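You operate a simulated robot arm through the tools that you are given. There is no shell and no other tool.

You are at the controls of a simulated robot arm. One attempt, no reset.

JOB
Track the repair belt till it runs centred, then stop it.
Fine: isolator on first and start the belt; tighten the take-up knob of the side that the display names and leave the other knob.

The check looks at the end state, three seconds after you hand in, the way a careful person would. Anything else that was tipped, shoved, dropped, spilled or broken makes it a failure.

ROBOT AND FRAMES
A 6-joint arm with a two-finger gripper, fixed in place. Base frame: the origin is on the floor under the middle of its stand, x ahead of it, y to its left, z up; the work surface is at about z = 0.72. Units: m, rad, N and s.
It reaches about 1.637 m from its shoulder. Its first joint turns from -2.897 to 2.897 rad. Payload 3.43 kg.
Tool frame: the origin (TCP) lies between the finger pads and is the grasp point; the fingertips stand 0.02 m ahead of it; z points along the fingers, y is the line along which they close. The gripper opens to 0.19 m; its body begins 0.248 m behind the TCP.
Orientation is told as [roll, pitch, yaw] about the base's x, y, z axes, in that order, counted from this pose: with the fingers straight down and closing along the base's y, the tool's x points along the base's -x, its y along +y and its z along -z.

CONTROLS
- The arm moves only by the tool send_rows. Its argument "targets" is a list of rows, each an object of numbers (a shift or turn left out is 0, a gripper value left out holds the last): "tx", "ty", "tz": the shift along the tool's x, y, z in m; "rx", "ry", "rz": the turn, a rotation vector about the tool's x, y, z in rad. In form: [{"tx": .., "ty": .., "tz": .., "rx": .., "ry": .., "rz": ..}, ...]. A call has 1 to 20 rows; each row shifts and turns the commanded pose from where the row before left it, along the tool's axes as they then stand. "fingers" is the finger opening in m, from 0 to 0.19, set as the call begins (left out, the last holds). Rows are played at 5 a second. More than 0.05 m and 0.15 rad between two rows, or a gripper value outside its range, and nothing of the call is played. A pose out of reach is approached as far as the arm can. The call stops where the force on the tool passes 40 N (or 10 N more than at its start, if that is more) or the arm is blocked; 0.2 s more then pass. Each finger travels about 0.045 m/s and halts on what it meets, pressing with about 37 N; the grip force reading is that of the motor and also rises with nothing between the fingers. The clock runs only during rows and for 0.2 s after the last one: add rows that do not move to give the fingers time. The reply holds the time, the measured pose of the TCP, the force on the tool along the base axes, the opening and the grip force, in the units named above and with some noise, with the torque about the TCP (base axes, N m) and any sound that the robot's microphone picked up, and new pictures: "views" is both (left out), scene, wrist or none.
- Cameras (640 x 400 px; columns grow to the right, rows downward): "scene" is fixed at [0.2174, 0.5004, 1.3435]; the picture's right is [-0.42, -0.91, 0.00], its down [-0.56, 0.26, -0.79] and it looks along [0.71, -0.33, -0.62] (base axes); focal length 309 px, centre (320, 200). "wrist" rides on the gripper at [0.07, -0.008, -0.288] in the tool frame; the picture's right is [0.12, 0.99, 0.00], its down [-0.96, 0.11, -0.25] and it looks along [-0.25, 0.03, 0.97] (tool axes); focal length 261 px, centre (320, 200). There is no depth. A picture from a camera that has moved, and an enlarged one, comes with that camera's place and axes in the base frame and with its lens. The place of the scene camera against the robot may be out by one fixed shift of up to 0.012 m in any direction.
- lift_body(by): slides the trunk up (or, below 0, down) by that many m; the arm rides with it, the base frame stays. It gives what a move gives, with no picture.
- zoom(camera, box): a new picture of the part [left, top, right, bottom] of that camera's present view, enlarged. The clock stands still meanwhile.
- job_done(): hands the job in; it is judged then, once.

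Places have to be worked out from the pictures, the camera data and where the tool is seen. Open the gripper and draw the arm clear of the work before you hand the job in, unless the task says otherwise.

The tools are called after "Emit:" as a command line: name --argument value ..., lists and objects as JSON in quotes. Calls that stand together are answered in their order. send_rows: Moves the arm, as the interface text tells. Its arguments: {"type":"object","properties":{"targets":{"type":"array"},"fingers":{"type":"number"},"views":{"type":"string","enum":["both","scene","wrist","none"]}},"required":["targets"]} The other tools are called the same way: lift_body (by) moves the trunk up or down; zoom (camera, box) takes an enlarged picture of a part of a camera's view; job_done () hands the job in.

At the start:

```text
time_s: 0.0
tcp_pos: [0.8737, 0.0336, 1.0509]
tool_rot: [0.0, 0.001, 0.001]
contact_force: [0.2, 0.3, -0.7]
wrist_torque: [0.0, 0.01, -0.01]
finger_gap: 0.1899
grip_force: 0.2
trunk travel left (down, up): [-0.175, 0.065]
```

scene: 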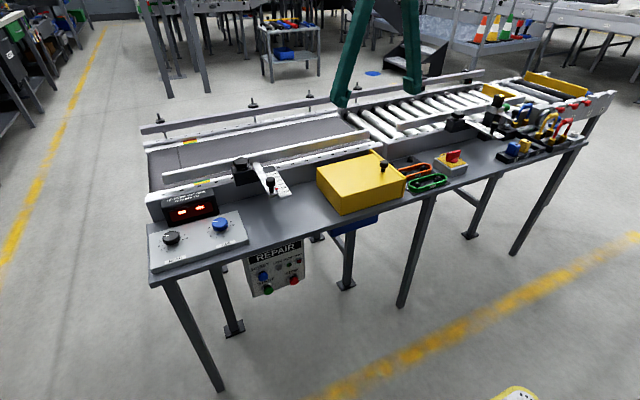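
wrist: 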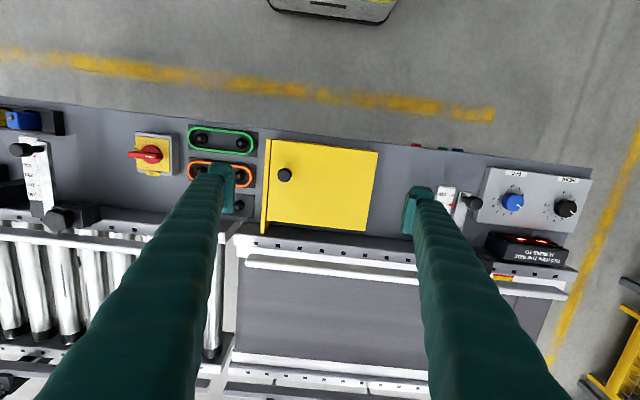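

I'll start by looking closely at the display, knobs, isolator and the repair panel before moving anything.

Emit:
zoom --camera "scene" --box '[130, 170, 290, 280]'

Emit:
zoom --camera "scene" --box '[230, 230, 320, 300]'

Emit:
zoom --camera "scene" --box '[380, 130, 500, 205]'

Emit:
zoom --camera "wrist" --box '[400, 130, 620, 300]'

Emit:
zoom --camera "wrist" --box '[100, 100, 260, 220]'

Emit:
zoom --camera "scene" --box '[220, 140, 420, 220]'

```text
3.64 times, centred on (210, 225) of scene
camera zoom: at [0.2174, 0.5004, 1.3435], right [-0.42, -0.91, 0.0], down [-0.56, 0.26, -0.79], along [0.71, -0.33, -0.62], focal length 1123 px, centre (720, 109)
```

zoom: 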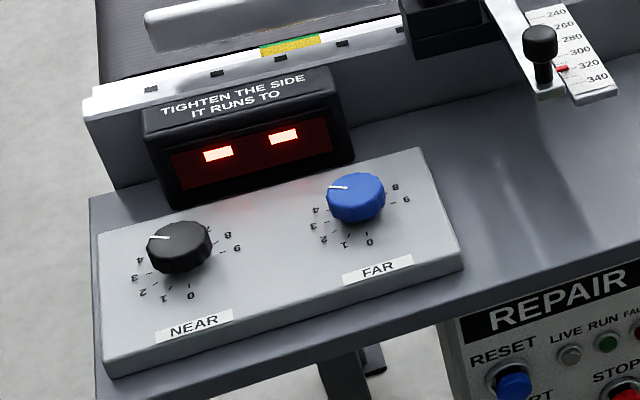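

```text
5.71 times, centred on (275, 265) of scene
camera zoom: at [0.2174, 0.5004, 1.3435], right [-0.42, -0.91, 0.0], down [-0.56, 0.26, -0.79], along [0.71, -0.33, -0.62], focal length 1764 px, centre (577, -171)
```

zoom: 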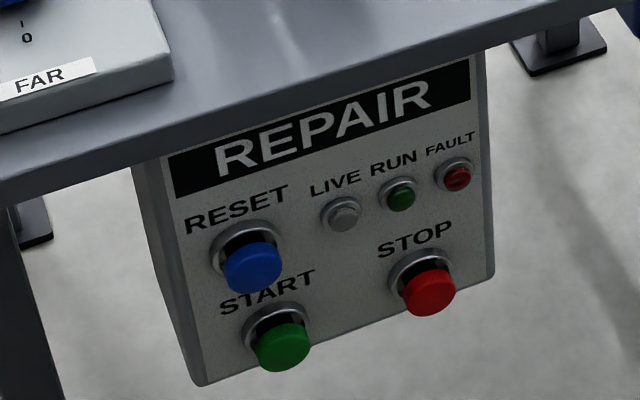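

```text
5.33 times, centred on (440, 168) of scene
camera zoom: at [0.2174, 0.5004, 1.3435], right [-0.42, -0.91, 0.0], down [-0.56, 0.26, -0.79], along [0.71, -0.33, -0.62], focal length 1646 px, centre (-320, 373)
```

zoom: 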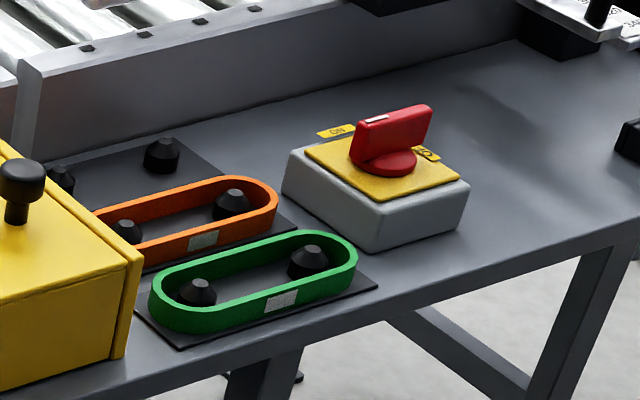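

```text
2.35 times, centred on (510, 215) of wrist
camera zoom: at [0.8005, 0.0241, 1.3384], right [-0.12, 0.99, 0.0], down [0.96, 0.11, 0.25], along [0.25, 0.03, -0.97], focal length 613 px, centre (-127, 165)
```

zoom: 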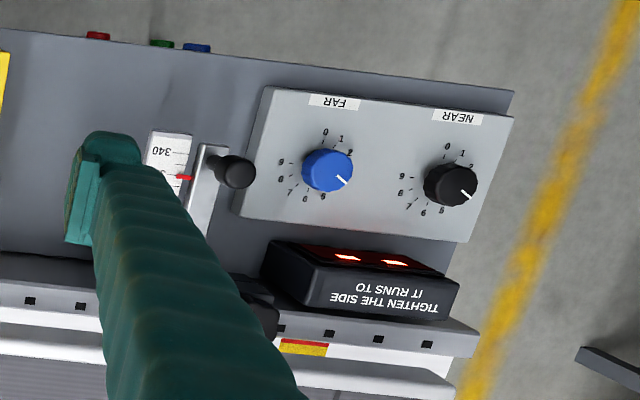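

```text
3.33 times, centred on (180, 160) of wrist
camera zoom: at [0.8005, 0.0241, 1.3384], right [-0.12, 0.99, 0.0], down [0.96, 0.11, 0.25], along [0.25, 0.03, -0.97], focal length 869 px, centre (787, 333)
```

zoom: 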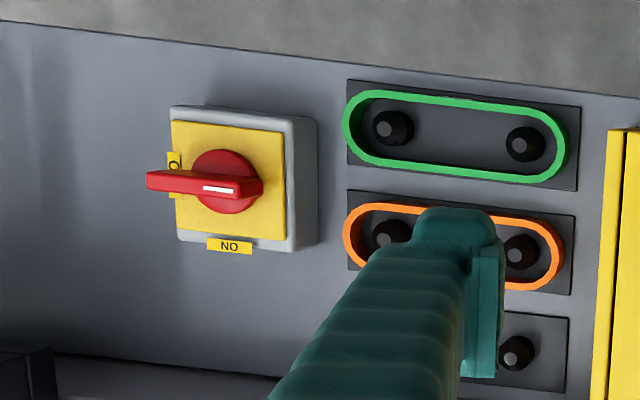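

```text
3.20 times, centred on (320, 180) of scene
camera zoom: at [0.2174, 0.5004, 1.3435], right [-0.42, -0.91, 0.0], down [-0.56, 0.26, -0.79], along [0.71, -0.33, -0.62], focal length 988 px, centre (320, 264)
```

zoom: 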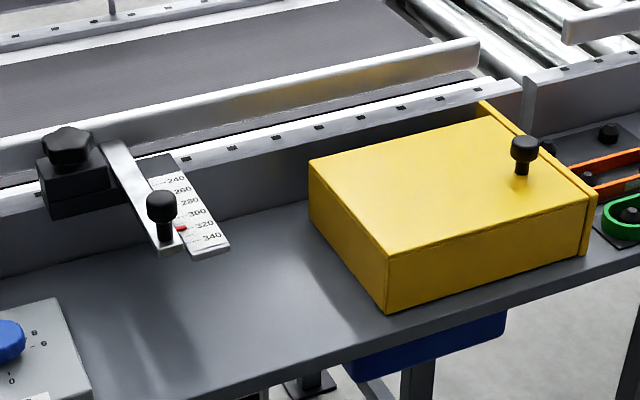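

The display shows "- -" (not running), the isolator handle lies along y (toward the OFF label), and both knobs look to sit near 4. I estimate the isolator at about (0.885, -0.32), and I'll hover the gripper above it to see it closely.

Emit:
send_rows --targets '[{"ty": -0.04}, {"ty": -0.045}, {"ty": -0.045}, {"ty": -0.045}, {"ty": -0.045}, {"ty": -0.045}, {"ty": -0.045}, {"ty": -0.04}, {}]' --views "both"

```text
time_s: 2.0
tcp_pos: [0.873, -0.3147, 1.053]
tool_rot: [0.0, 0.001, 0.0]
contact_force: [0.3, -0.7, 0.1]
wrist_torque: [0.01, 0.0, 0.0]
finger_gap: 0.1899
grip_force: 0.1
trunk travel left (down, up): [-0.175, 0.065]
camera wrist: at [0.8021, -0.3248, 1.3392], right [-0.12, 0.99, 0.0], down [0.96, 0.12, 0.25], along [0.25, 0.03, -0.97], focal length 261 px, centre (320, 200)
```

scene: 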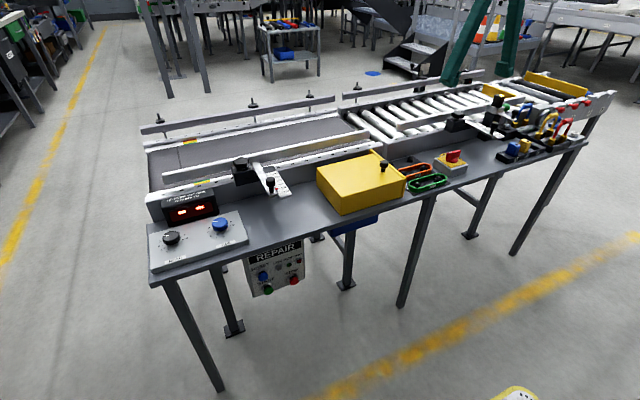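
wrist: 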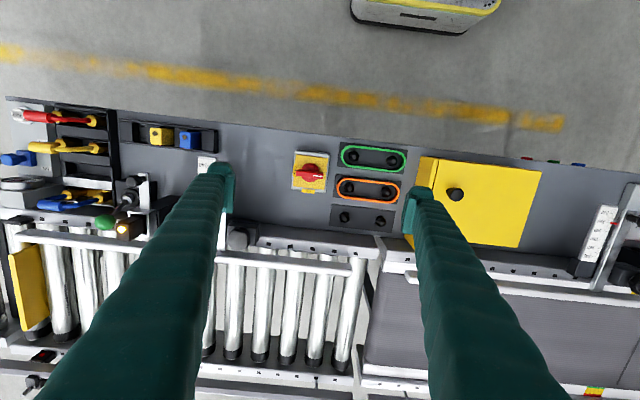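

Emit:
zoom --camera "wrist" --box '[270, 135, 350, 205]'

Emit:
zoom --camera "scene" --box '[425, 138, 480, 182]'

```text
5.71 times, centred on (310, 170) of wrist
camera zoom: at [0.8021, -0.3248, 1.3392], right [-0.12, 0.99, 0.0], down [0.96, 0.12, 0.25], along [0.25, 0.03, -0.97], focal length 1489 px, centre (377, 371)
```

zoom: 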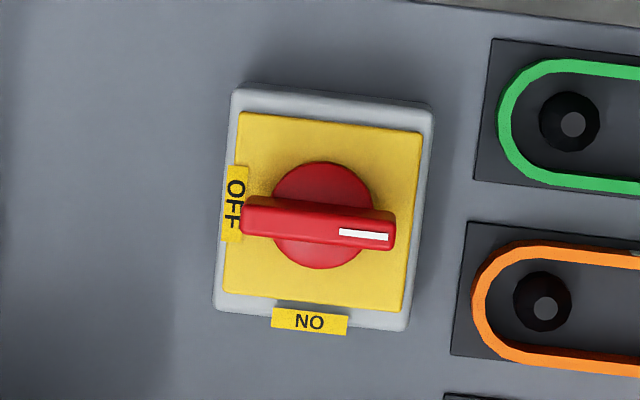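

```text
9.09 times, centred on (452, 160) of scene
camera zoom: at [0.2174, 0.5004, 1.3435], right [-0.42, -0.91, 0.0], down [-0.56, 0.26, -0.79], along [0.71, -0.33, -0.62], focal length 2806 px, centre (-884, 564)
```

zoom: 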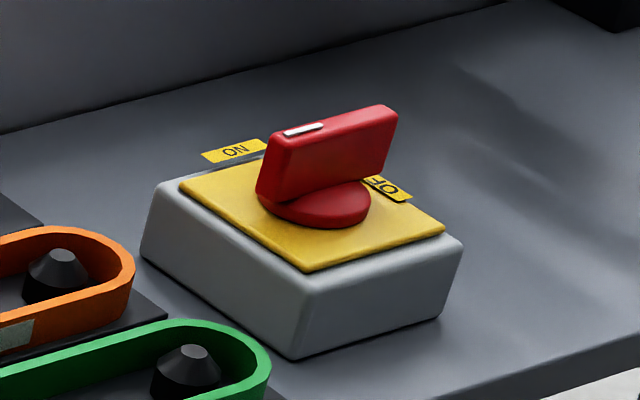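

The handle bar lies along y, centred at about (0.890, -0.336) with its top near z 0.80. I'll rotate the gripper 90° so the fingers close along x, narrow the opening, and centre above the handle.

Emit:
send_rows --targets '[{"tx": -0.017, "ty": -0.021}, {"rz": -0.1428}, {"rz": -0.1428}, {"rz": -0.1428}, {"rz": -0.1428}, {"rz": -0.1428}, {"rz": -0.1428}, {"rz": -0.1428}, {"rz": -0.1428}, {"rz": -0.1428}, {"rz": -0.1428}, {"rz": -0.1428}, {}]' --fingers 0.08 --views "wrist"

```text
time_s: 4.8
tcp_pos: [0.8899, -0.3371, 1.0509]
tool_rot: [0.0, 0.001, 1.572]
contact_force: [-0.6, -0.3, 0.2]
wrist_torque: [-0.01, 0.0, 0.05]
finger_gap: 0.0799
grip_force: 0.1
trunk travel left (down, up): [-0.175, 0.065]
camera wrist: at [0.8957, -0.4092, 1.3383], right [-0.99, -0.12, 0.0], down [-0.12, 0.96, 0.25], along [-0.03, 0.25, -0.97], focal length 261 px, centre (320, 200)
```

wrist: 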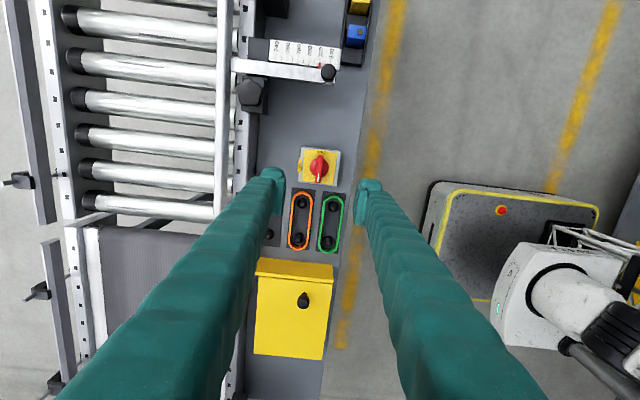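

I'll zoom in on the handle to refine its centre before descending.

Emit:
zoom --camera "wrist" --box '[285, 135, 355, 195]'

```text
6.67 times, centred on (320, 165) of wrist
camera zoom: at [0.8957, -0.4092, 1.3383], right [-0.99, -0.12, 0.0], down [-0.12, 0.96, 0.25], along [-0.03, 0.25, -0.97], focal length 1738 px, centre (320, 433)
```

zoom: 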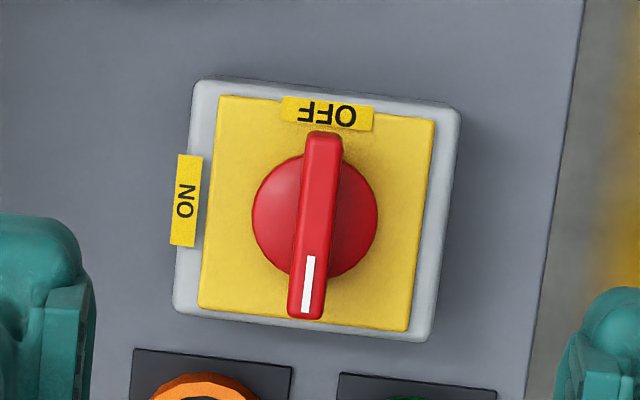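

Handle centre refined to (0.889, -0.334). I'll descend to just around the bar's top and check with a picture.

Emit:
send_rows --targets '[{"tx": -0.003, "ty": 0.001, "tz": 0.045}, {"tz": 0.045}, {"tz": 0.045}, {"tz": 0.045}, {"tz": 0.035}, {"tz": 0.025}, {}]' --views "both"

```text
time_s: 6.4
tcp_pos: [0.889, -0.3357, 0.8088]
tool_rot: [0.0, 0.0, 1.57]
contact_force: [1.1, 0.2, -0.4]
wrist_torque: [0.0, 0.03, -0.02]
finger_gap: 0.0798
grip_force: 0.0
trunk travel left (down, up): [-0.175, 0.065]
camera wrist: at [0.8957, -0.4077, 1.0968], right [-0.99, -0.12, 0.0], down [-0.11, 0.96, 0.25], along [-0.03, 0.25, -0.97], focal length 261 px, centre (320, 200)
```

scene: 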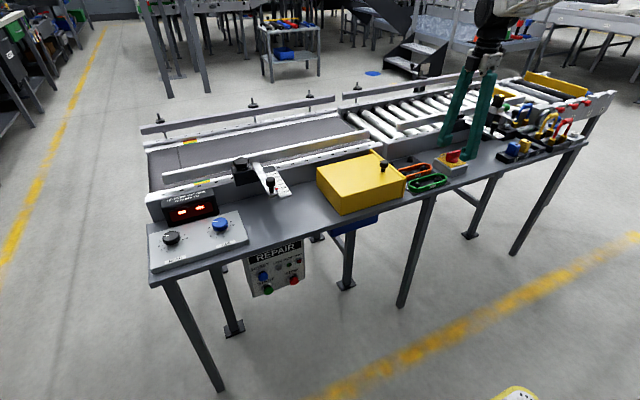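
wrist: 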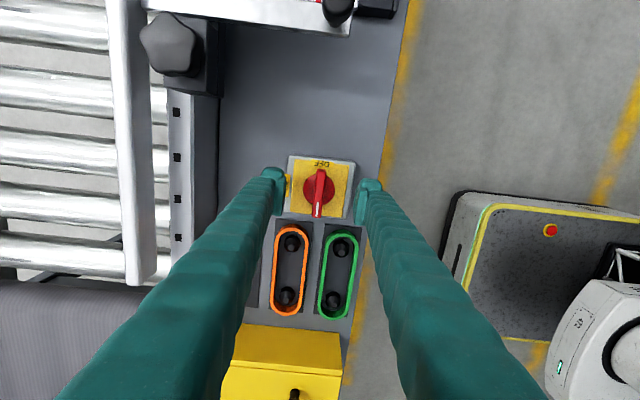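

The bar is centred between the fingers at about column 318. I'll descend 2 cm more so the tips stay just above the hub, then close.

Emit:
send_rows --targets '[{"tz": 0.01}, {"tz": 0.008}, {}]' --views "none"

Emit:
send_rows --targets '[{}, {}, {}, {}, {}, {}]' --fingers 0.0 --views "wrist"

```text
time_s: 7.2
tcp_pos: [0.8877, -0.3357, 0.7916]
tool_rot: [-0.001, 0.001, 1.569]
contact_force: [0.4, -0.6, 0.0]
wrist_torque: [0.0, 0.01, -0.01]
finger_gap: 0.0801
grip_force: 0.2
trunk travel left (down, up): [-0.175, 0.065]
```

```text
time_s: 8.6
tcp_pos: [0.8899, -0.3355, 0.7924]
tool_rot: [-0.001, 0.001, 1.57]
contact_force: [25.1, -5.5, -1.8]
wrist_torque: [-0.19, -0.21, 0.01]
finger_gap: 0.0114
grip_force: 44.7
trunk travel left (down, up): [-0.175, 0.065]
camera wrist: at [0.8964, -0.4071, 1.0797], right [-0.99, -0.12, 0.0], down [-0.12, 0.96, 0.25], along [-0.03, 0.24, -0.97], focal length 261 px, centre (320, 200)
```

wrist: 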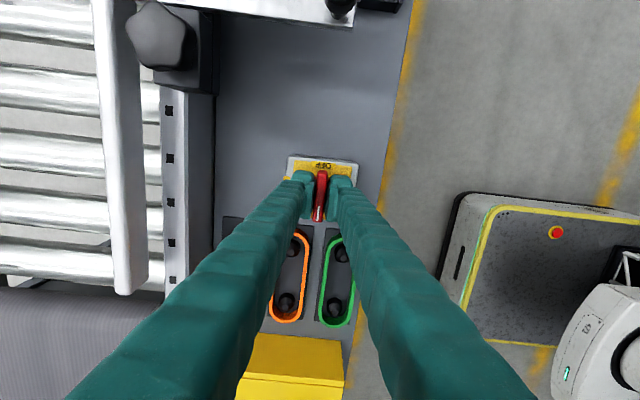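

Gripped (gap 11 mm), but there is a 25 N side force in +x, so the grip is slightly off-centre. I'll shift the command a little along +x to relieve it.

Emit:
send_rows --targets '[{"ty": -0.0015}, {}]' --views "none"

```text
time_s: 9.2
tcp_pos: [0.8905, -0.3364, 0.7919]
tool_rot: [-0.001, 0.0, 1.568]
contact_force: [19.4, -4.9, -1.9]
wrist_torque: [-0.09, -0.12, 0.01]
finger_gap: 0.011
grip_force: 44.0
trunk travel left (down, up): [-0.175, 0.065]
```

Force dropped about 4 N per mm, so I'll shift a further 4 mm along +x and a hair to +y, and read again.

Emit:
send_rows --targets '[{"ty": -0.002}, {"ty": -0.002, "tx": -0.001}, {}]' --views "none"

```text
time_s: 10.0
tcp_pos: [0.8904, -0.3359, 0.7925]
tool_rot: [0.005, 0.0, 1.569]
contact_force: [-35.6, -16.6, -1.8]
wrist_torque: [0.17, 0.3, 0.03]
finger_gap: 0.011
grip_force: 43.9
trunk travel left (down, up): [-0.175, 0.065]
```

Overshot to −36 N (about 14 N/mm), so I'll back off 2.6 mm in x and 1.4 mm in y.

Emit:
send_rows --targets '[{"ty": 0.0013, "tx": 0.0007}, {"ty": 0.0013, "tx": 0.0007}, {}]' --views "none"

```text
time_s: 10.8
tcp_pos: [0.8902, -0.3356, 0.792]
tool_rot: [0.001, 0.0, 1.57]
contact_force: [-40.8, -19.9, -15.6]
wrist_torque: [-0.5, 0.24, 0.03]
finger_gap: 0.0111
grip_force: 44.7
trunk travel left (down, up): [-0.175, 0.065]
```

The readings did not respond as expected; I'll hold still a moment to see whether the forces settle.

Emit:
send_rows --targets '[{}, {}, {}]' --views "none"

```text
time_s: 11.6
tcp_pos: [0.8902, -0.3362, 0.7922]
tool_rot: [0.002, 0.0, 1.57]
contact_force: [-47.8, -18.7, -22.5]
wrist_torque: [-0.16, 0.31, 0.01]
finger_gap: 0.011
grip_force: 45.0
trunk travel left (down, up): [-0.175, 0.065]
```

Forces creep up over time (integral action while clamped), so I'll open slightly, let the arm settle at its commanded pose and read it.

Emit:
send_rows --targets '[{}, {}, {}, {}, {}]' --fingers 0.04 --views "wrist"

Emit:
zoom --camera "wrist" --box '[280, 150, 360, 230]'

```text
time_s: 12.8
tcp_pos: [0.8922, -0.3345, 0.7936]
tool_rot: [0.0, 0.0, 1.57]
contact_force: [-0.2, -0.9, -0.5]
wrist_torque: [0.0, -0.03, -0.02]
finger_gap: 0.04
grip_force: 0.0
trunk travel left (down, up): [-0.175, 0.065]
camera wrist: at [0.8985, -0.4066, 1.0806], right [-0.99, -0.12, 0.0], down [-0.11, 0.96, 0.25], along [-0.03, 0.25, -0.97], focal length 261 px, centre (320, 200)
```

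wrist: 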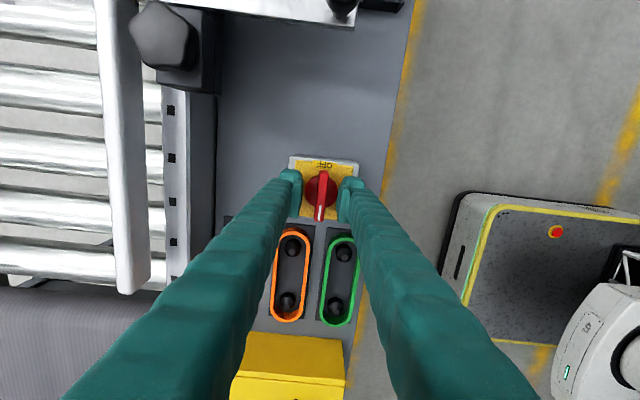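

```text
5.00 times, centred on (320, 190) of wrist
camera zoom: at [0.8985, -0.4066, 1.0806], right [-0.99, -0.12, 0.0], down [-0.11, 0.96, 0.25], along [-0.03, 0.25, -0.97], focal length 1303 px, centre (320, 250)
```

zoom: 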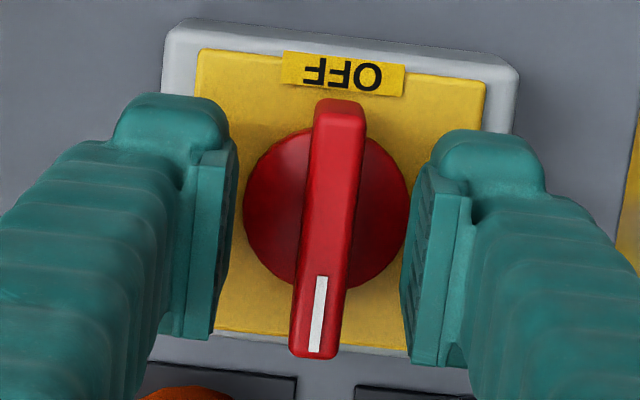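

Fingers are symmetric about the bar; clamped equilibrium was x ≈ 0.890, so I'll shift 2 mm back and re-grip.

Emit:
send_rows --targets '[{"ty": 0.002}, {}, {}]' --views "none"

Emit:
send_rows --targets '[{}, {}, {}, {}]' --fingers 0.005 --views "none"

```text
time_s: 13.6
tcp_pos: [0.89, -0.3346, 0.792]
tool_rot: [0.0, -0.002, 1.569]
contact_force: [-0.3, -0.4, 0.3]
wrist_torque: [-0.02, 0.0, 0.0]
finger_gap: 0.0403
grip_force: 0.0
trunk travel left (down, up): [-0.175, 0.065]
```

```text
time_s: 14.6
tcp_pos: [0.8902, -0.3352, 0.7924]
tool_rot: [0.0, 0.001, 1.571]
contact_force: [8.4, -2.6, -0.5]
wrist_torque: [-0.06, -0.03, -0.02]
finger_gap: 0.011
grip_force: 45.3
trunk travel left (down, up): [-0.175, 0.065]
```

Now only about 8 N of side force. I'll try a small clockwise turn (rz +) toward ON and watch the torque about z.

Emit:
send_rows --targets '[{"rz": 0.05}, {"rz": 0.05}, {}]' --views "none"

```text
time_s: 15.4
tcp_pos: [0.8898, -0.3355, 0.7943]
tool_rot: [0.001, 0.0, 1.47]
contact_force: [14.9, -2.7, 0.0]
wrist_torque: [-0.05, -0.12, -0.02]
finger_gap: 0.0108
grip_force: 44.5
trunk travel left (down, up): [-0.175, 0.065]
```

The tool turned 0.1 rad with almost no torque; I'll check whether the handle turned with it.

Emit:
zoom --camera "wrist" --box '[280, 150, 360, 230]'

```text
5.00 times, centred on (320, 190) of wrist
camera zoom: at [0.8897, -0.4072, 1.0805], right [-1.0, -0.02, 0.0], down [-0.02, 0.97, 0.25], along [0.0, 0.25, -0.97], focal length 1303 px, centre (320, 250)
```

zoom: 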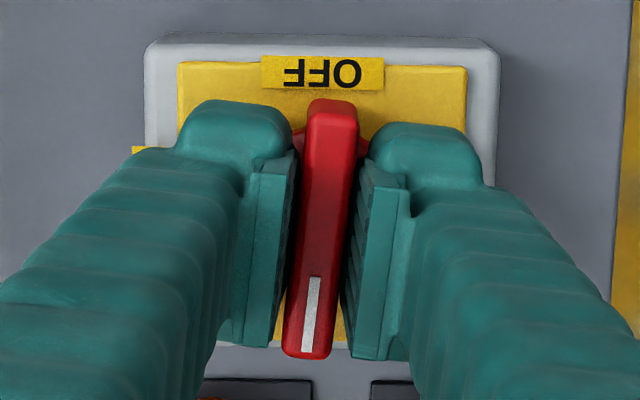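

The handle is following the tool clockwise (mark moving toward ON) freely. I'll continue the turn in parts.

Emit:
send_rows --targets '[{"rz": 0.1}, {"rz": 0.1}, {"rz": 0.1}, {"rz": 0.1}, {"rz": 0.1}, {"rz": 0.1}, {"rz": 0.1}, {}]' --views "none"

```text
time_s: 17.2
tcp_pos: [0.8893, -0.3341, 0.7922]
tool_rot: [-0.002, -0.001, 0.769]
contact_force: [25.1, -6.9, 10.9]
wrist_torque: [-0.11, -0.14, 0.01]
finger_gap: 0.0112
grip_force: 44.7
trunk travel left (down, up): [-0.175, 0.065]
```

Halfway there, with 25 N of side force building in +x; I'll add about 1.5 mm of +x while continuing the turn.

Emit:
send_rows --targets '[{"tx": -0.0008, "ty": -0.0008}, {"rz": 0.1}, {"rz": 0.1}, {"rz": 0.1}, {"rz": 0.1}, {}]' --views "none"

```text
time_s: 18.6
tcp_pos: [0.8901, -0.336, 0.7936]
tool_rot: [0.001, 0.001, 0.367]
contact_force: [12.9, -5.9, 15.6]
wrist_torque: [-0.03, -0.08, 0.02]
finger_gap: 0.0109
grip_force: 45.1
trunk travel left (down, up): [-0.175, 0.065]
```

Force is down to 13 N and the torque is negligible. I'll finish the remaining 0.37 rad.

Emit:
send_rows --targets '[{"rz": 0.1}, {"rz": 0.1}, {"rz": 0.1}, {"rz": 0.067}, {}]' --views "both"

Emit:
zoom --camera "wrist" --box '[280, 150, 360, 230]'

Emit:
zoom --camera "scene" --box '[230, 230, 320, 300]'

```text
time_s: 19.8
tcp_pos: [0.8898, -0.3354, 0.7922]
tool_rot: [0.002, 0.0, 0.001]
contact_force: [6.6, -2.7, 17.6]
wrist_torque: [-0.02, 0.1, 0.03]
finger_gap: 0.011
grip_force: 44.4
trunk travel left (down, up): [-0.175, 0.065]
camera wrist: at [0.8179, -0.3449, 1.0803], right [-0.12, 0.99, 0.0], down [0.96, 0.12, 0.25], along [0.25, 0.03, -0.97], focal length 261 px, centre (320, 200)
```

scene: 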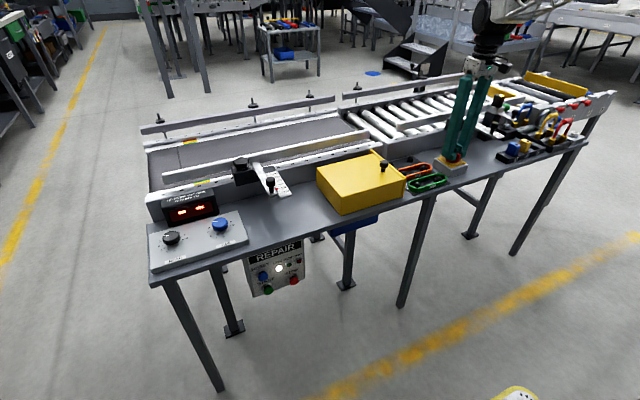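
wrist: 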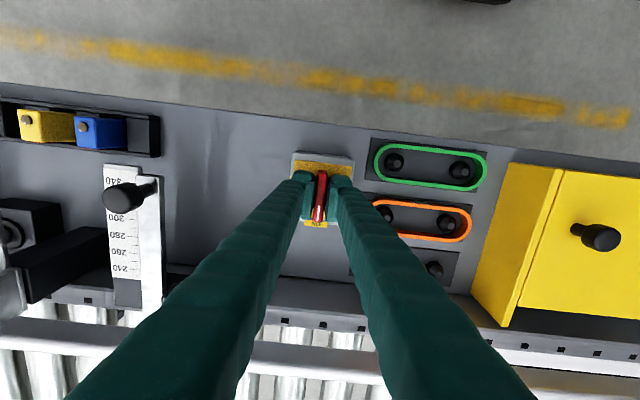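

```text
5.00 times, centred on (320, 190) of wrist
camera zoom: at [0.8179, -0.3449, 1.0803], right [-0.12, 0.99, 0.0], down [0.96, 0.12, 0.25], along [0.25, 0.03, -0.97], focal length 1303 px, centre (320, 250)
```

zoom: 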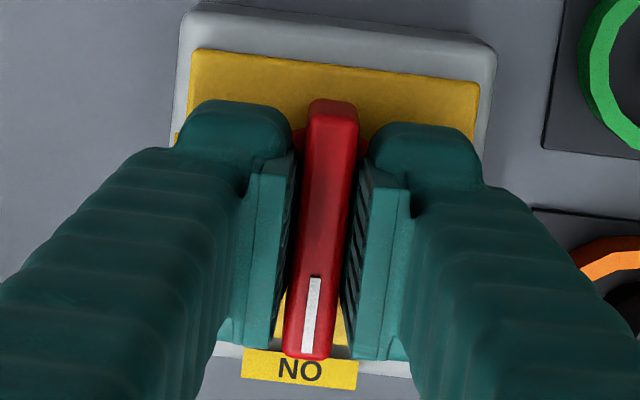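

```text
5.71 times, centred on (275, 265) of scene
camera zoom: at [0.2174, 0.5004, 1.3435], right [-0.42, -0.91, 0.0], down [-0.56, 0.26, -0.79], along [0.71, -0.33, -0.62], focal length 1764 px, centre (577, -171)
```

zoom: 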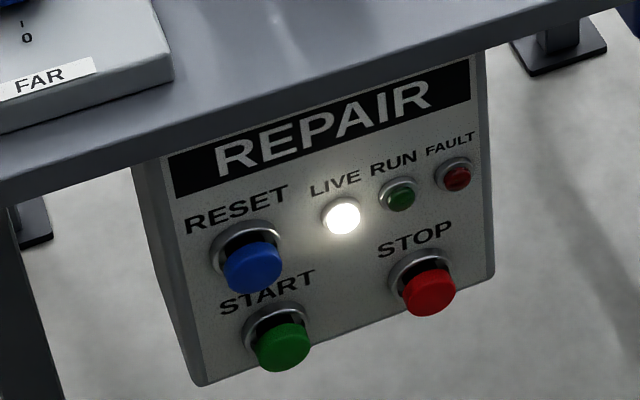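

LIVE is lit, so the isolator is ON with the handle along x. I'll release and lift straight up.

Emit:
send_rows --targets '[{}, {}, {}, {}]' --fingers 0.04 --views "none"

Emit:
send_rows --targets '[{"tz": -0.03}, {"tz": -0.045}, {"tz": -0.045}, {"tz": -0.045}, {"tz": -0.045}, {"tz": -0.045}, {}]' --views "both"

```text
time_s: 20.8
tcp_pos: [0.8898, -0.3338, 0.7915]
tool_rot: [0.0, -0.001, 0.003]
contact_force: [-0.1, -0.9, -0.4]
wrist_torque: [0.03, 0.02, -0.01]
finger_gap: 0.04
grip_force: 0.0
trunk travel left (down, up): [-0.175, 0.065]
```

```text
time_s: 22.4
tcp_pos: [0.89, -0.3361, 1.0503]
tool_rot: [0.0, 0.0, 0.003]
contact_force: [-0.2, 0.7, -0.3]
wrist_torque: [0.02, -0.04, -0.02]
finger_gap: 0.0401
grip_force: 0.1
trunk travel left (down, up): [-0.175, 0.065]
camera wrist: at [0.8184, -0.3461, 1.3368], right [-0.12, 0.99, 0.0], down [0.96, 0.12, 0.25], along [0.25, 0.03, -0.97], focal length 261 px, centre (320, 200)
```

scene: 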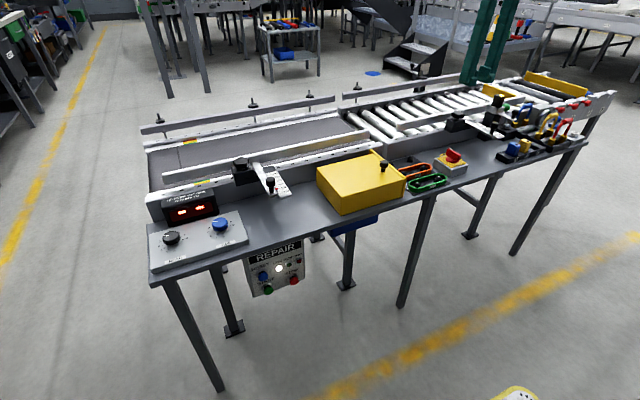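
wrist: 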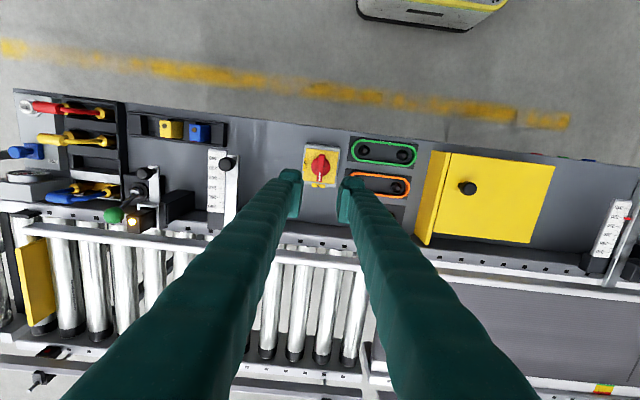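

Now I'll move toward the front of the REPAIR panel: back to x ≈ 0.55 and over to y ≈ 0.36 at the same height, clear of everything.

Emit:
send_rows --targets '[{"tx": 0.02, "ty": 0.0412}, {"tx": 0.02, "ty": 0.0412}, {"tx": 0.02, "ty": 0.0412}, {"tx": 0.02, "ty": 0.0412}, {"tx": 0.02, "ty": 0.0412}, {"tx": 0.02, "ty": 0.0412}, {"tx": 0.02, "ty": 0.0412}, {"tx": 0.02, "ty": 0.0412}, {"tx": 0.02, "ty": 0.0412}, {"tx": 0.02, "ty": 0.0412}, {"tx": 0.02, "ty": 0.0412}, {"tx": 0.02, "ty": 0.0412}, {"tx": 0.02, "ty": 0.0412}, {"tx": 0.02, "ty": 0.0412}, {"tx": 0.02, "ty": 0.0412}, {"tx": 0.02, "ty": 0.0412}, {"tx": 0.02, "ty": 0.0412}, {}]' --fingers 0.0 --views "both"

```text
time_s: 26.2
tcp_pos: [0.5487, 0.3679, 1.0485]
tool_rot: [0.001, 0.0, 0.003]
contact_force: [-0.5, -0.1, 0.2]
wrist_torque: [0.01, 0.05, 0.03]
finger_gap: 0.0
grip_force: 33.6
trunk travel left (down, up): [-0.175, 0.065]
camera wrist: at [0.4773, 0.3582, 1.3363], right [-0.12, 0.99, 0.0], down [0.96, 0.12, 0.25], along [0.25, 0.03, -0.97], focal length 261 px, centre (320, 200)
```

scene: 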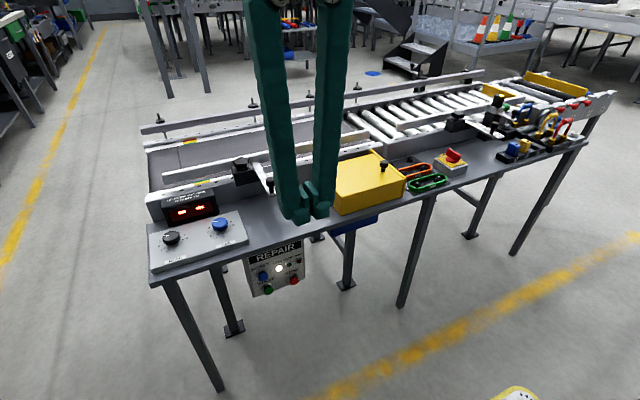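
wrist: 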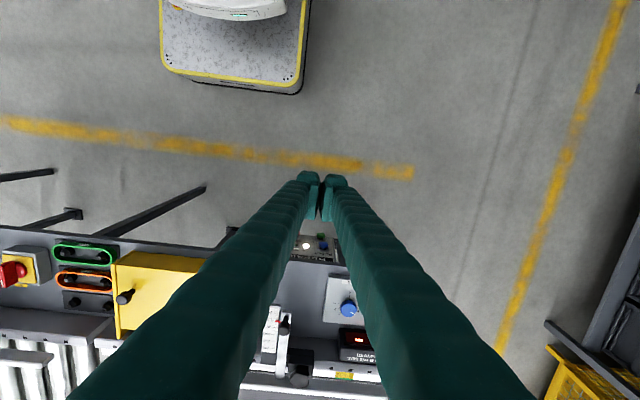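

The panel's indicators are visible between the fingers in the wrist view. I'll zoom there to locate it.

Emit:
zoom --camera "wrist" --box '[270, 215, 370, 285]'

```text
5.71 times, centred on (320, 250) of wrist
camera zoom: at [0.4773, 0.3582, 1.3363], right [-0.12, 0.99, 0.0], down [0.96, 0.12, 0.25], along [0.25, 0.03, -0.97], focal length 1489 px, centre (320, -86)
```

zoom: 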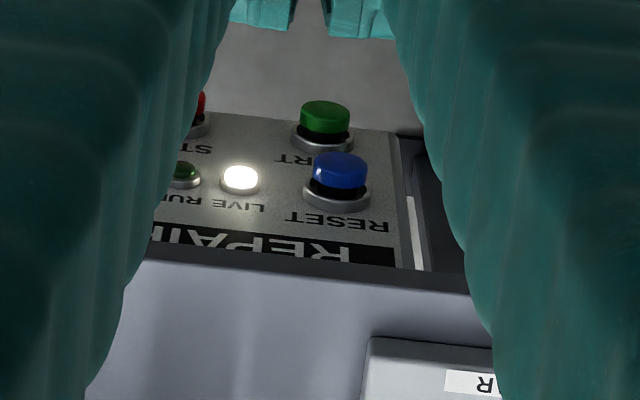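

I'll pitch the tool 45° so the fingers point forward-down and the wrist camera can see the panel face.

Emit:
send_rows --targets '[{"ry": -0.131}, {"ry": -0.131}, {"ry": -0.131}, {"ry": -0.131}, {"ry": -0.131}, {"ry": -0.13}, {}]' --views "both"

```text
time_s: 27.8
tcp_pos: [0.5489, 0.3643, 1.0485]
tool_rot: [0.0, -0.787, 0.005]
contact_force: [0.1, -0.5, -0.6]
wrist_torque: [-0.01, 0.02, 0.0]
finger_gap: 0.0
grip_force: 34.3
trunk travel left (down, up): [-0.175, 0.065]
camera wrist: at [0.2934, 0.3539, 1.2013], right [-0.09, 0.99, -0.08], down [0.5, 0.12, 0.86], along [0.86, 0.03, -0.51], focal length 261 px, centre (320, 200)
```

scene: 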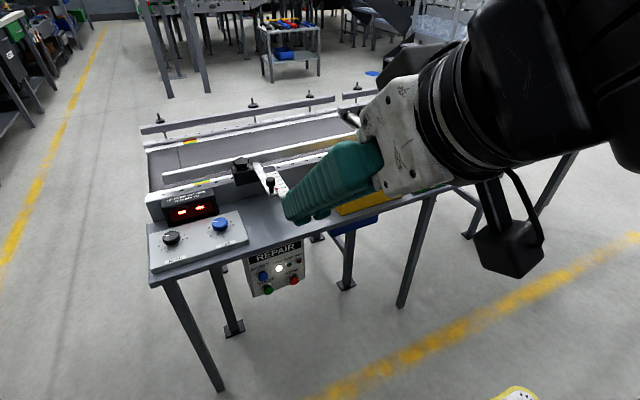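
wrist: 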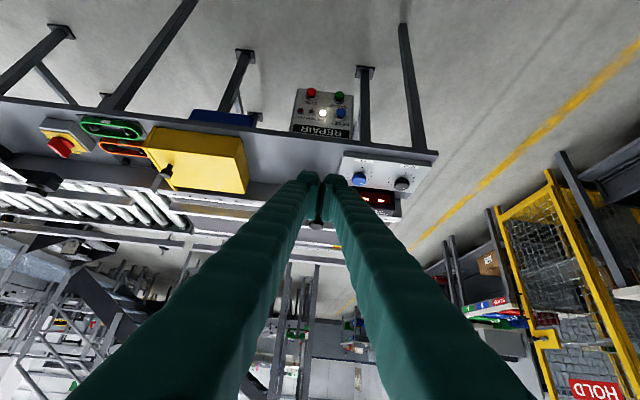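

Emit:
zoom --camera "wrist" --box '[280, 80, 370, 145]'

Emit:
zoom --camera "wrist" --box '[330, 145, 450, 225]'

```text
6.15 times, centred on (325, 112) of wrist
camera zoom: at [0.2934, 0.3539, 1.2013], right [-0.09, 0.99, -0.08], down [0.5, 0.12, 0.86], along [0.86, 0.03, -0.51], focal length 1604 px, centre (289, 738)
```

zoom: 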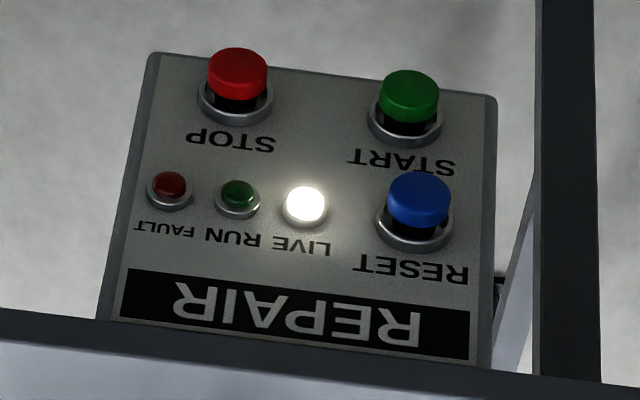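

```text
5.00 times, centred on (390, 185) of wrist
camera zoom: at [0.2934, 0.3539, 1.2013], right [-0.09, 0.99, -0.08], down [0.5, 0.12, 0.86], along [0.86, 0.03, -0.51], focal length 1303 px, centre (-30, 275)
```

zoom: 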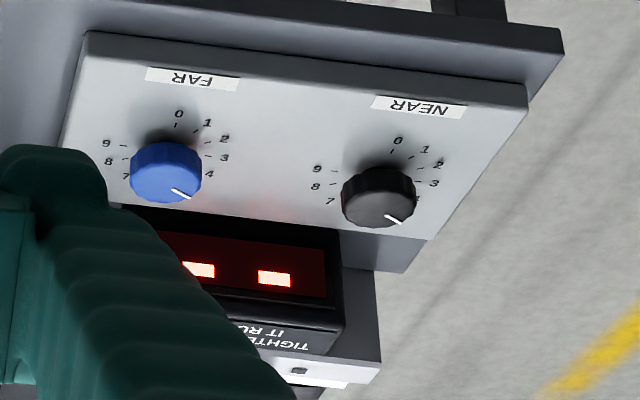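

Triangulating from the two wrist views and the scene view: START cap ≈ (0.808, 0.403, 0.526), STOP ≈ (0.808, 0.315, 0.525), RESET ≈ (0.804, 0.407, 0.603). I'll descend in front of the panel, keeping about 15 cm from it.

Emit:
send_rows --targets '[{"tx": 0.0248, "ty": 0.0039, "tz": 0.036}, {"tx": 0.0248, "ty": 0.0039, "tz": 0.036}, {"tx": 0.0248, "ty": 0.0039, "tz": 0.036}, {"tx": 0.0248, "ty": 0.0039, "tz": 0.036}, {"tx": 0.0248, "ty": 0.0039, "tz": 0.036}, {"tx": 0.0248, "ty": 0.0039, "tz": 0.036}, {"tx": 0.0248, "ty": 0.0039, "tz": 0.036}, {}]' --views "both"

```text
time_s: 29.6
tcp_pos: [0.6026, 0.3899, 0.7456]
tool_rot: [0.001, -0.785, 0.003]
contact_force: [0.4, -0.1, 0.4]
wrist_torque: [-0.01, 0.0, -0.02]
finger_gap: 0.0002
grip_force: 34.2
trunk travel left (down, up): [-0.175, 0.065]
camera wrist: at [0.3483, 0.3807, 0.8994], right [-0.09, 0.99, -0.08], down [0.51, 0.12, 0.86], along [0.86, 0.03, -0.51], focal length 261 px, centre (320, 200)
```

scene: 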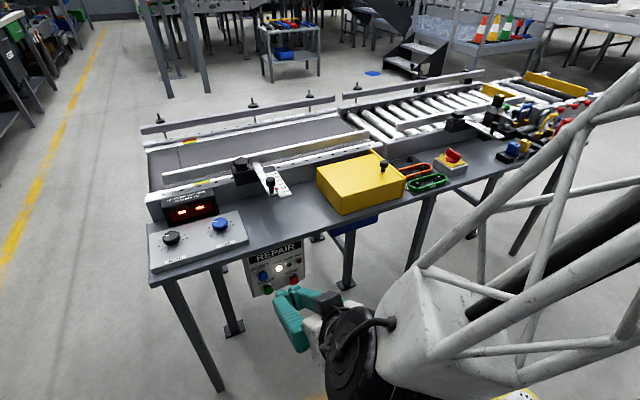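
wrist: 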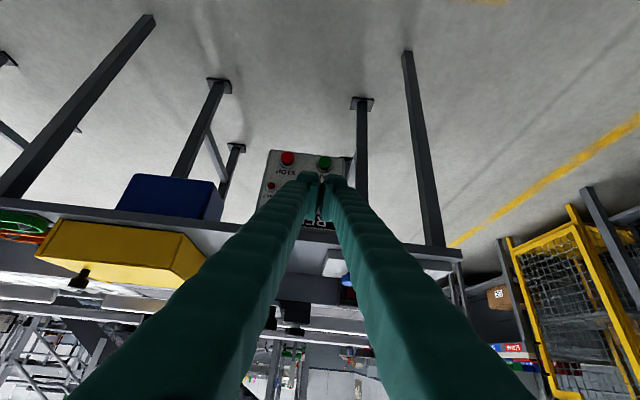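

Arm moves freely. I'll zoom to refine START and STOP positions from this closer viewpoint.

Emit:
zoom --camera "wrist" --box '[255, 135, 365, 205]'

```text
5.71 times, centred on (310, 170) of wrist
camera zoom: at [0.3483, 0.3807, 0.8994], right [-0.09, 0.99, -0.08], down [0.51, 0.12, 0.86], along [0.86, 0.03, -0.51], focal length 1489 px, centre (377, 371)
```

zoom: 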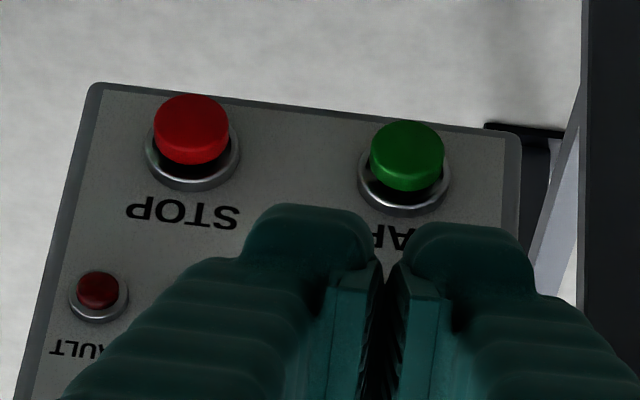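

START's face refines to about (0.81, 0.400, 0.52) and STOP's to (0.81, 0.314, 0.52). I'll go down to START's height, still about 12 cm in front of it.

Emit:
send_rows --targets '[{"tx": 0.0184, "ty": 0.0017, "tz": 0.0348}, {"tx": 0.0184, "ty": 0.0017, "tz": 0.0348}, {"tx": 0.0184, "ty": 0.0017, "tz": 0.0348}, {"tx": 0.0184, "ty": 0.0017, "tz": 0.0348}, {"tx": 0.0184, "ty": 0.0017, "tz": 0.0348}, {"tx": 0.0184, "ty": 0.0017, "tz": 0.0348}, {}]' --views "scene"

Emit:
send_rows --targets '[{"ry": -0.12}, {"ry": -0.12}, {"ry": -0.12}, {"ry": -0.12}, {"ry": -0.12}, {}]' --views "both"

```text
time_s: 31.2
tcp_pos: [0.6839, 0.4184, 0.5466]
tool_rot: [-0.026, -0.776, 0.016]
contact_force: [-0.5, 0.4, -0.1]
wrist_torque: [-0.02, -0.01, 0.02]
finger_gap: 0.0001
grip_force: 34.5
out of reach, approached as far as the arm can: row 5, 6
trunk travel left (down, up): [-0.175, 0.065]
```

scene: 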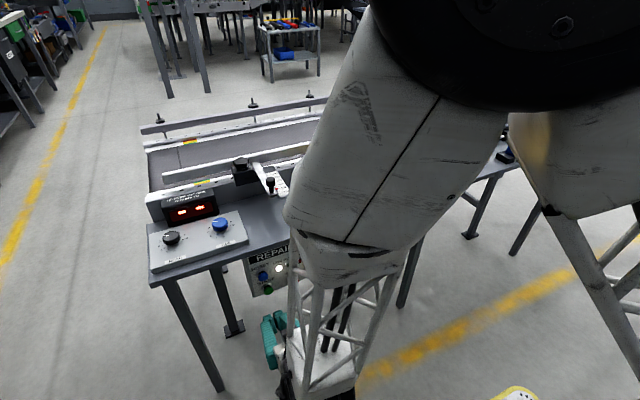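

```text
time_s: 32.6
tcp_pos: [0.7506, 0.5439, 0.6906]
tool_rot: [-0.174, -1.364, 0.155]
contact_force: [-0.3, 0.4, -0.7]
wrist_torque: [-0.03, -0.25, -0.16]
finger_gap: 0.0
grip_force: 34.5
out of reach, approached as far as the arm can: row 1, 2, 3, 4, 5
trunk travel left (down, up): [-0.175, 0.065]
camera wrist: at [0.4536, 0.5381, 0.6808], right [-0.01, 0.99, -0.15], down [-0.04, 0.15, 0.99], along [1.0, 0.01, 0.04], focal length 261 px, centre (320, 200)
```

scene: 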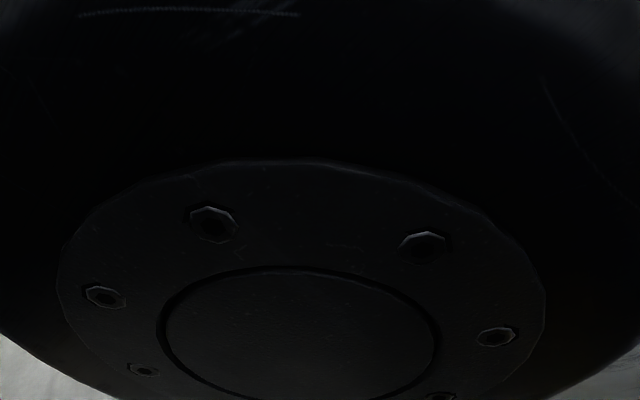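
wrist: 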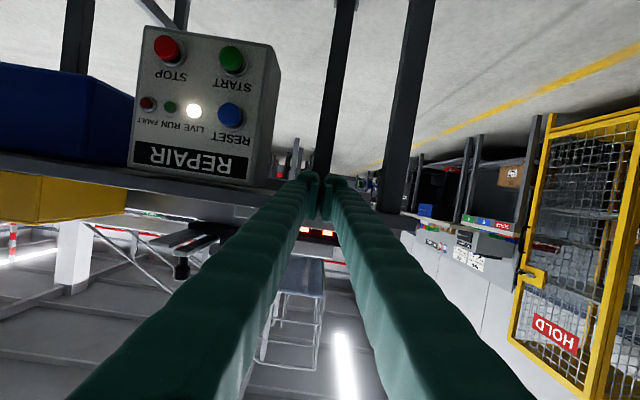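

The IK reached a joint limit when I levelled the tool, and the gripper ended near (0.75, 0.54, 0.69) – no contact. I'll carefully back away from the table edge along the tool axis and see how the pose responds.

Emit:
send_rows --targets '[{"tz": -0.03}, {}]' --views "none"

```text
time_s: 33.2
tcp_pos: [0.7266, 0.5568, 0.7114]
tool_rot: [-0.087, -1.375, 0.081]
contact_force: [-0.7, -0.8, -0.2]
wrist_torque: [0.02, -0.03, 0.0]
finger_gap: 0.0
grip_force: 35.2
out of reach, approached as far as the arm can: row 1
trunk travel left (down, up): [-0.175, 0.065]
```

The command is still in the unreachable zone, so I'll rotate the pitch back toward a steeper angle, which should bring the arm back to a reachable pose well in front of the table.

Emit:
send_rows --targets '[{"ry": 0.12}, {"ry": 0.12}, {"ry": 0.12}, {}]' --views "none"

```text
time_s: 34.2
tcp_pos: [0.7269, 0.5573, 0.7108]
tool_rot: [-0.002, -1.024, 0.002]
contact_force: [-0.5, 0.6, 0.1]
wrist_torque: [-0.01, -0.01, 0.0]
finger_gap: 0.0
grip_force: 34.6
trunk travel left (down, up): [-0.175, 0.065]
```

The commanded pose is now consistent and reachable at (0.727, 0.557, 0.711). I'll use a steeper 0.5 rad pitch, since the fingers' front corner can press the cap that way, then move in front of START at x ≈ 0.70.

Emit:
send_rows --targets '[{"ry": 0.131}, {"ry": 0.131}, {"ry": 0.131}, {"ry": 0.131}, {}]' --views "none"

Emit:
send_rows --targets '[{"tx": 0.0182, "ty": -0.0262, "tz": 0.024}, {"tx": 0.0182, "ty": -0.0262, "tz": 0.024}, {"tx": 0.0182, "ty": -0.0262, "tz": 0.024}, {}]' --views "both"

```text
time_s: 35.4
tcp_pos: [0.7273, 0.558, 0.7111]
tool_rot: [-0.001, -0.501, 0.004]
contact_force: [0.6, 0.2, -0.7]
wrist_torque: [-0.02, 0.01, -0.04]
finger_gap: 0.0002
grip_force: 34.1
trunk travel left (down, up): [-0.175, 0.065]
```

```text
time_s: 36.4
tcp_pos: [0.7134, 0.4768, 0.6195]
tool_rot: [0.0, -0.5, 0.005]
contact_force: [-0.4, 0.4, 0.2]
wrist_torque: [0.0, 0.03, 0.02]
finger_gap: 0.0
grip_force: 34.3
trunk travel left (down, up): [-0.175, 0.065]
camera wrist: at [0.5125, 0.4665, 0.8396], right [-0.11, 0.99, -0.06], down [0.72, 0.12, 0.68], along [0.68, 0.03, -0.73], focal length 261 px, centre (320, 200)
```

scene: 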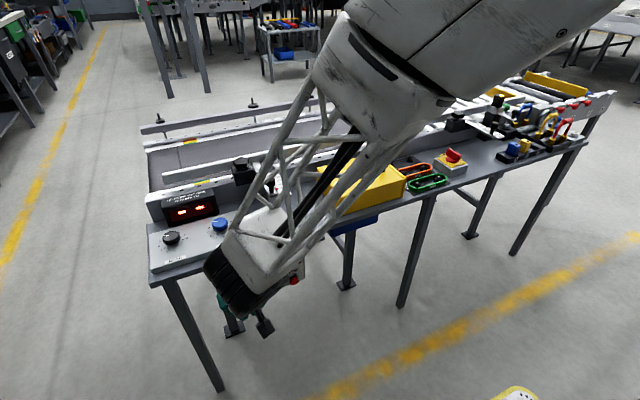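
wrist: 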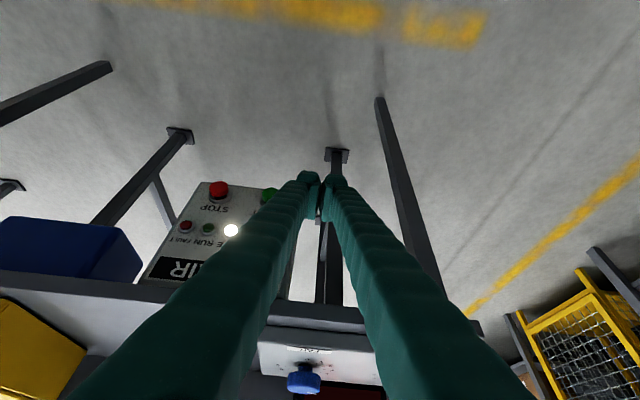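

Reachable, no contact. I'll zoom for START/STOP from here for another position fix.

Emit:
zoom --camera "wrist" --box '[190, 170, 310, 250]'

```text
5.00 times, centred on (250, 210) of wrist
camera zoom: at [0.5125, 0.4665, 0.8396], right [-0.11, 0.99, -0.06], down [0.72, 0.12, 0.68], along [0.68, 0.03, -0.73], focal length 1303 px, centre (670, 150)
```

zoom: 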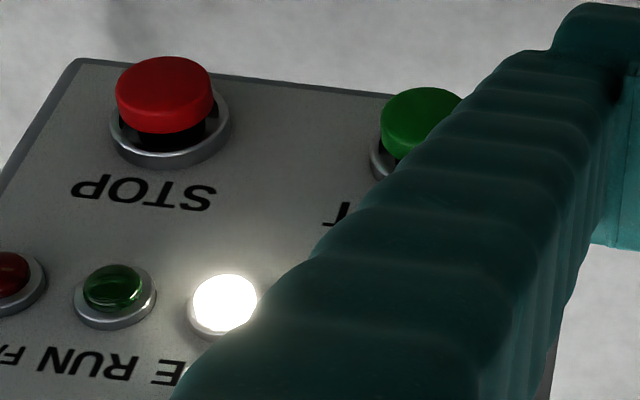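

Refined: START face ≈ (0.797, 0.400, 0.530), STOP ≈ (0.797, 0.316, 0.531). I'll move to about 6 cm in front of START.

Emit:
send_rows --targets '[{"tx": 0.0104, "ty": -0.0256, "tz": 0.0237}, {"tx": 0.0104, "ty": -0.0256, "tz": 0.0237}, {"tx": 0.0105, "ty": -0.0256, "tz": 0.0238}, {}]' --views "both"

Emit:
zoom --camera "wrist" --box '[260, 140, 380, 220]'

```text
time_s: 37.4
tcp_pos: [0.7215, 0.3989, 0.5439]
tool_rot: [-0.001, -0.5, 0.002]
contact_force: [-0.4, 0.4, 0.2]
wrist_torque: [0.01, -0.03, 0.0]
finger_gap: 0.0
grip_force: 33.9
trunk travel left (down, up): [-0.175, 0.065]
camera wrist: at [0.5196, 0.3895, 0.7635], right [-0.11, 0.99, -0.06], down [0.72, 0.12, 0.68], along [0.68, 0.03, -0.73], focal length 261 px, centre (320, 200)
```

scene: 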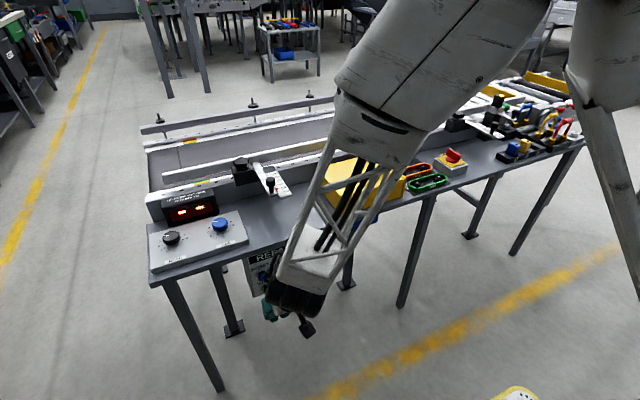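
wrist: 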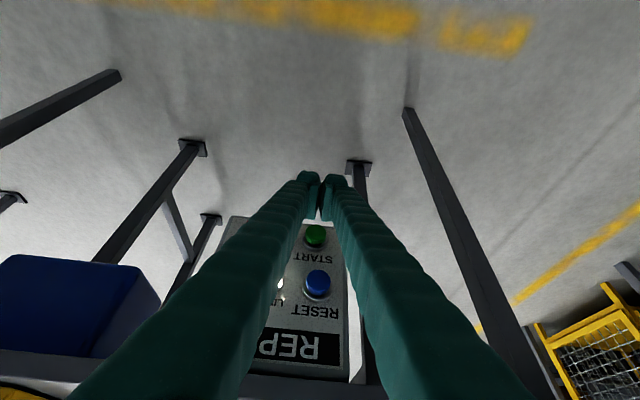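

```text
5.00 times, centred on (320, 180) of wrist
camera zoom: at [0.5196, 0.3895, 0.7635], right [-0.11, 0.99, -0.06], down [0.72, 0.12, 0.68], along [0.68, 0.03, -0.73], focal length 1303 px, centre (320, 300)
```

zoom: 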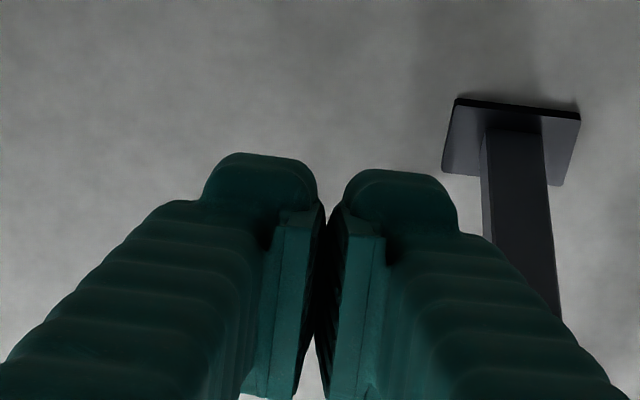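

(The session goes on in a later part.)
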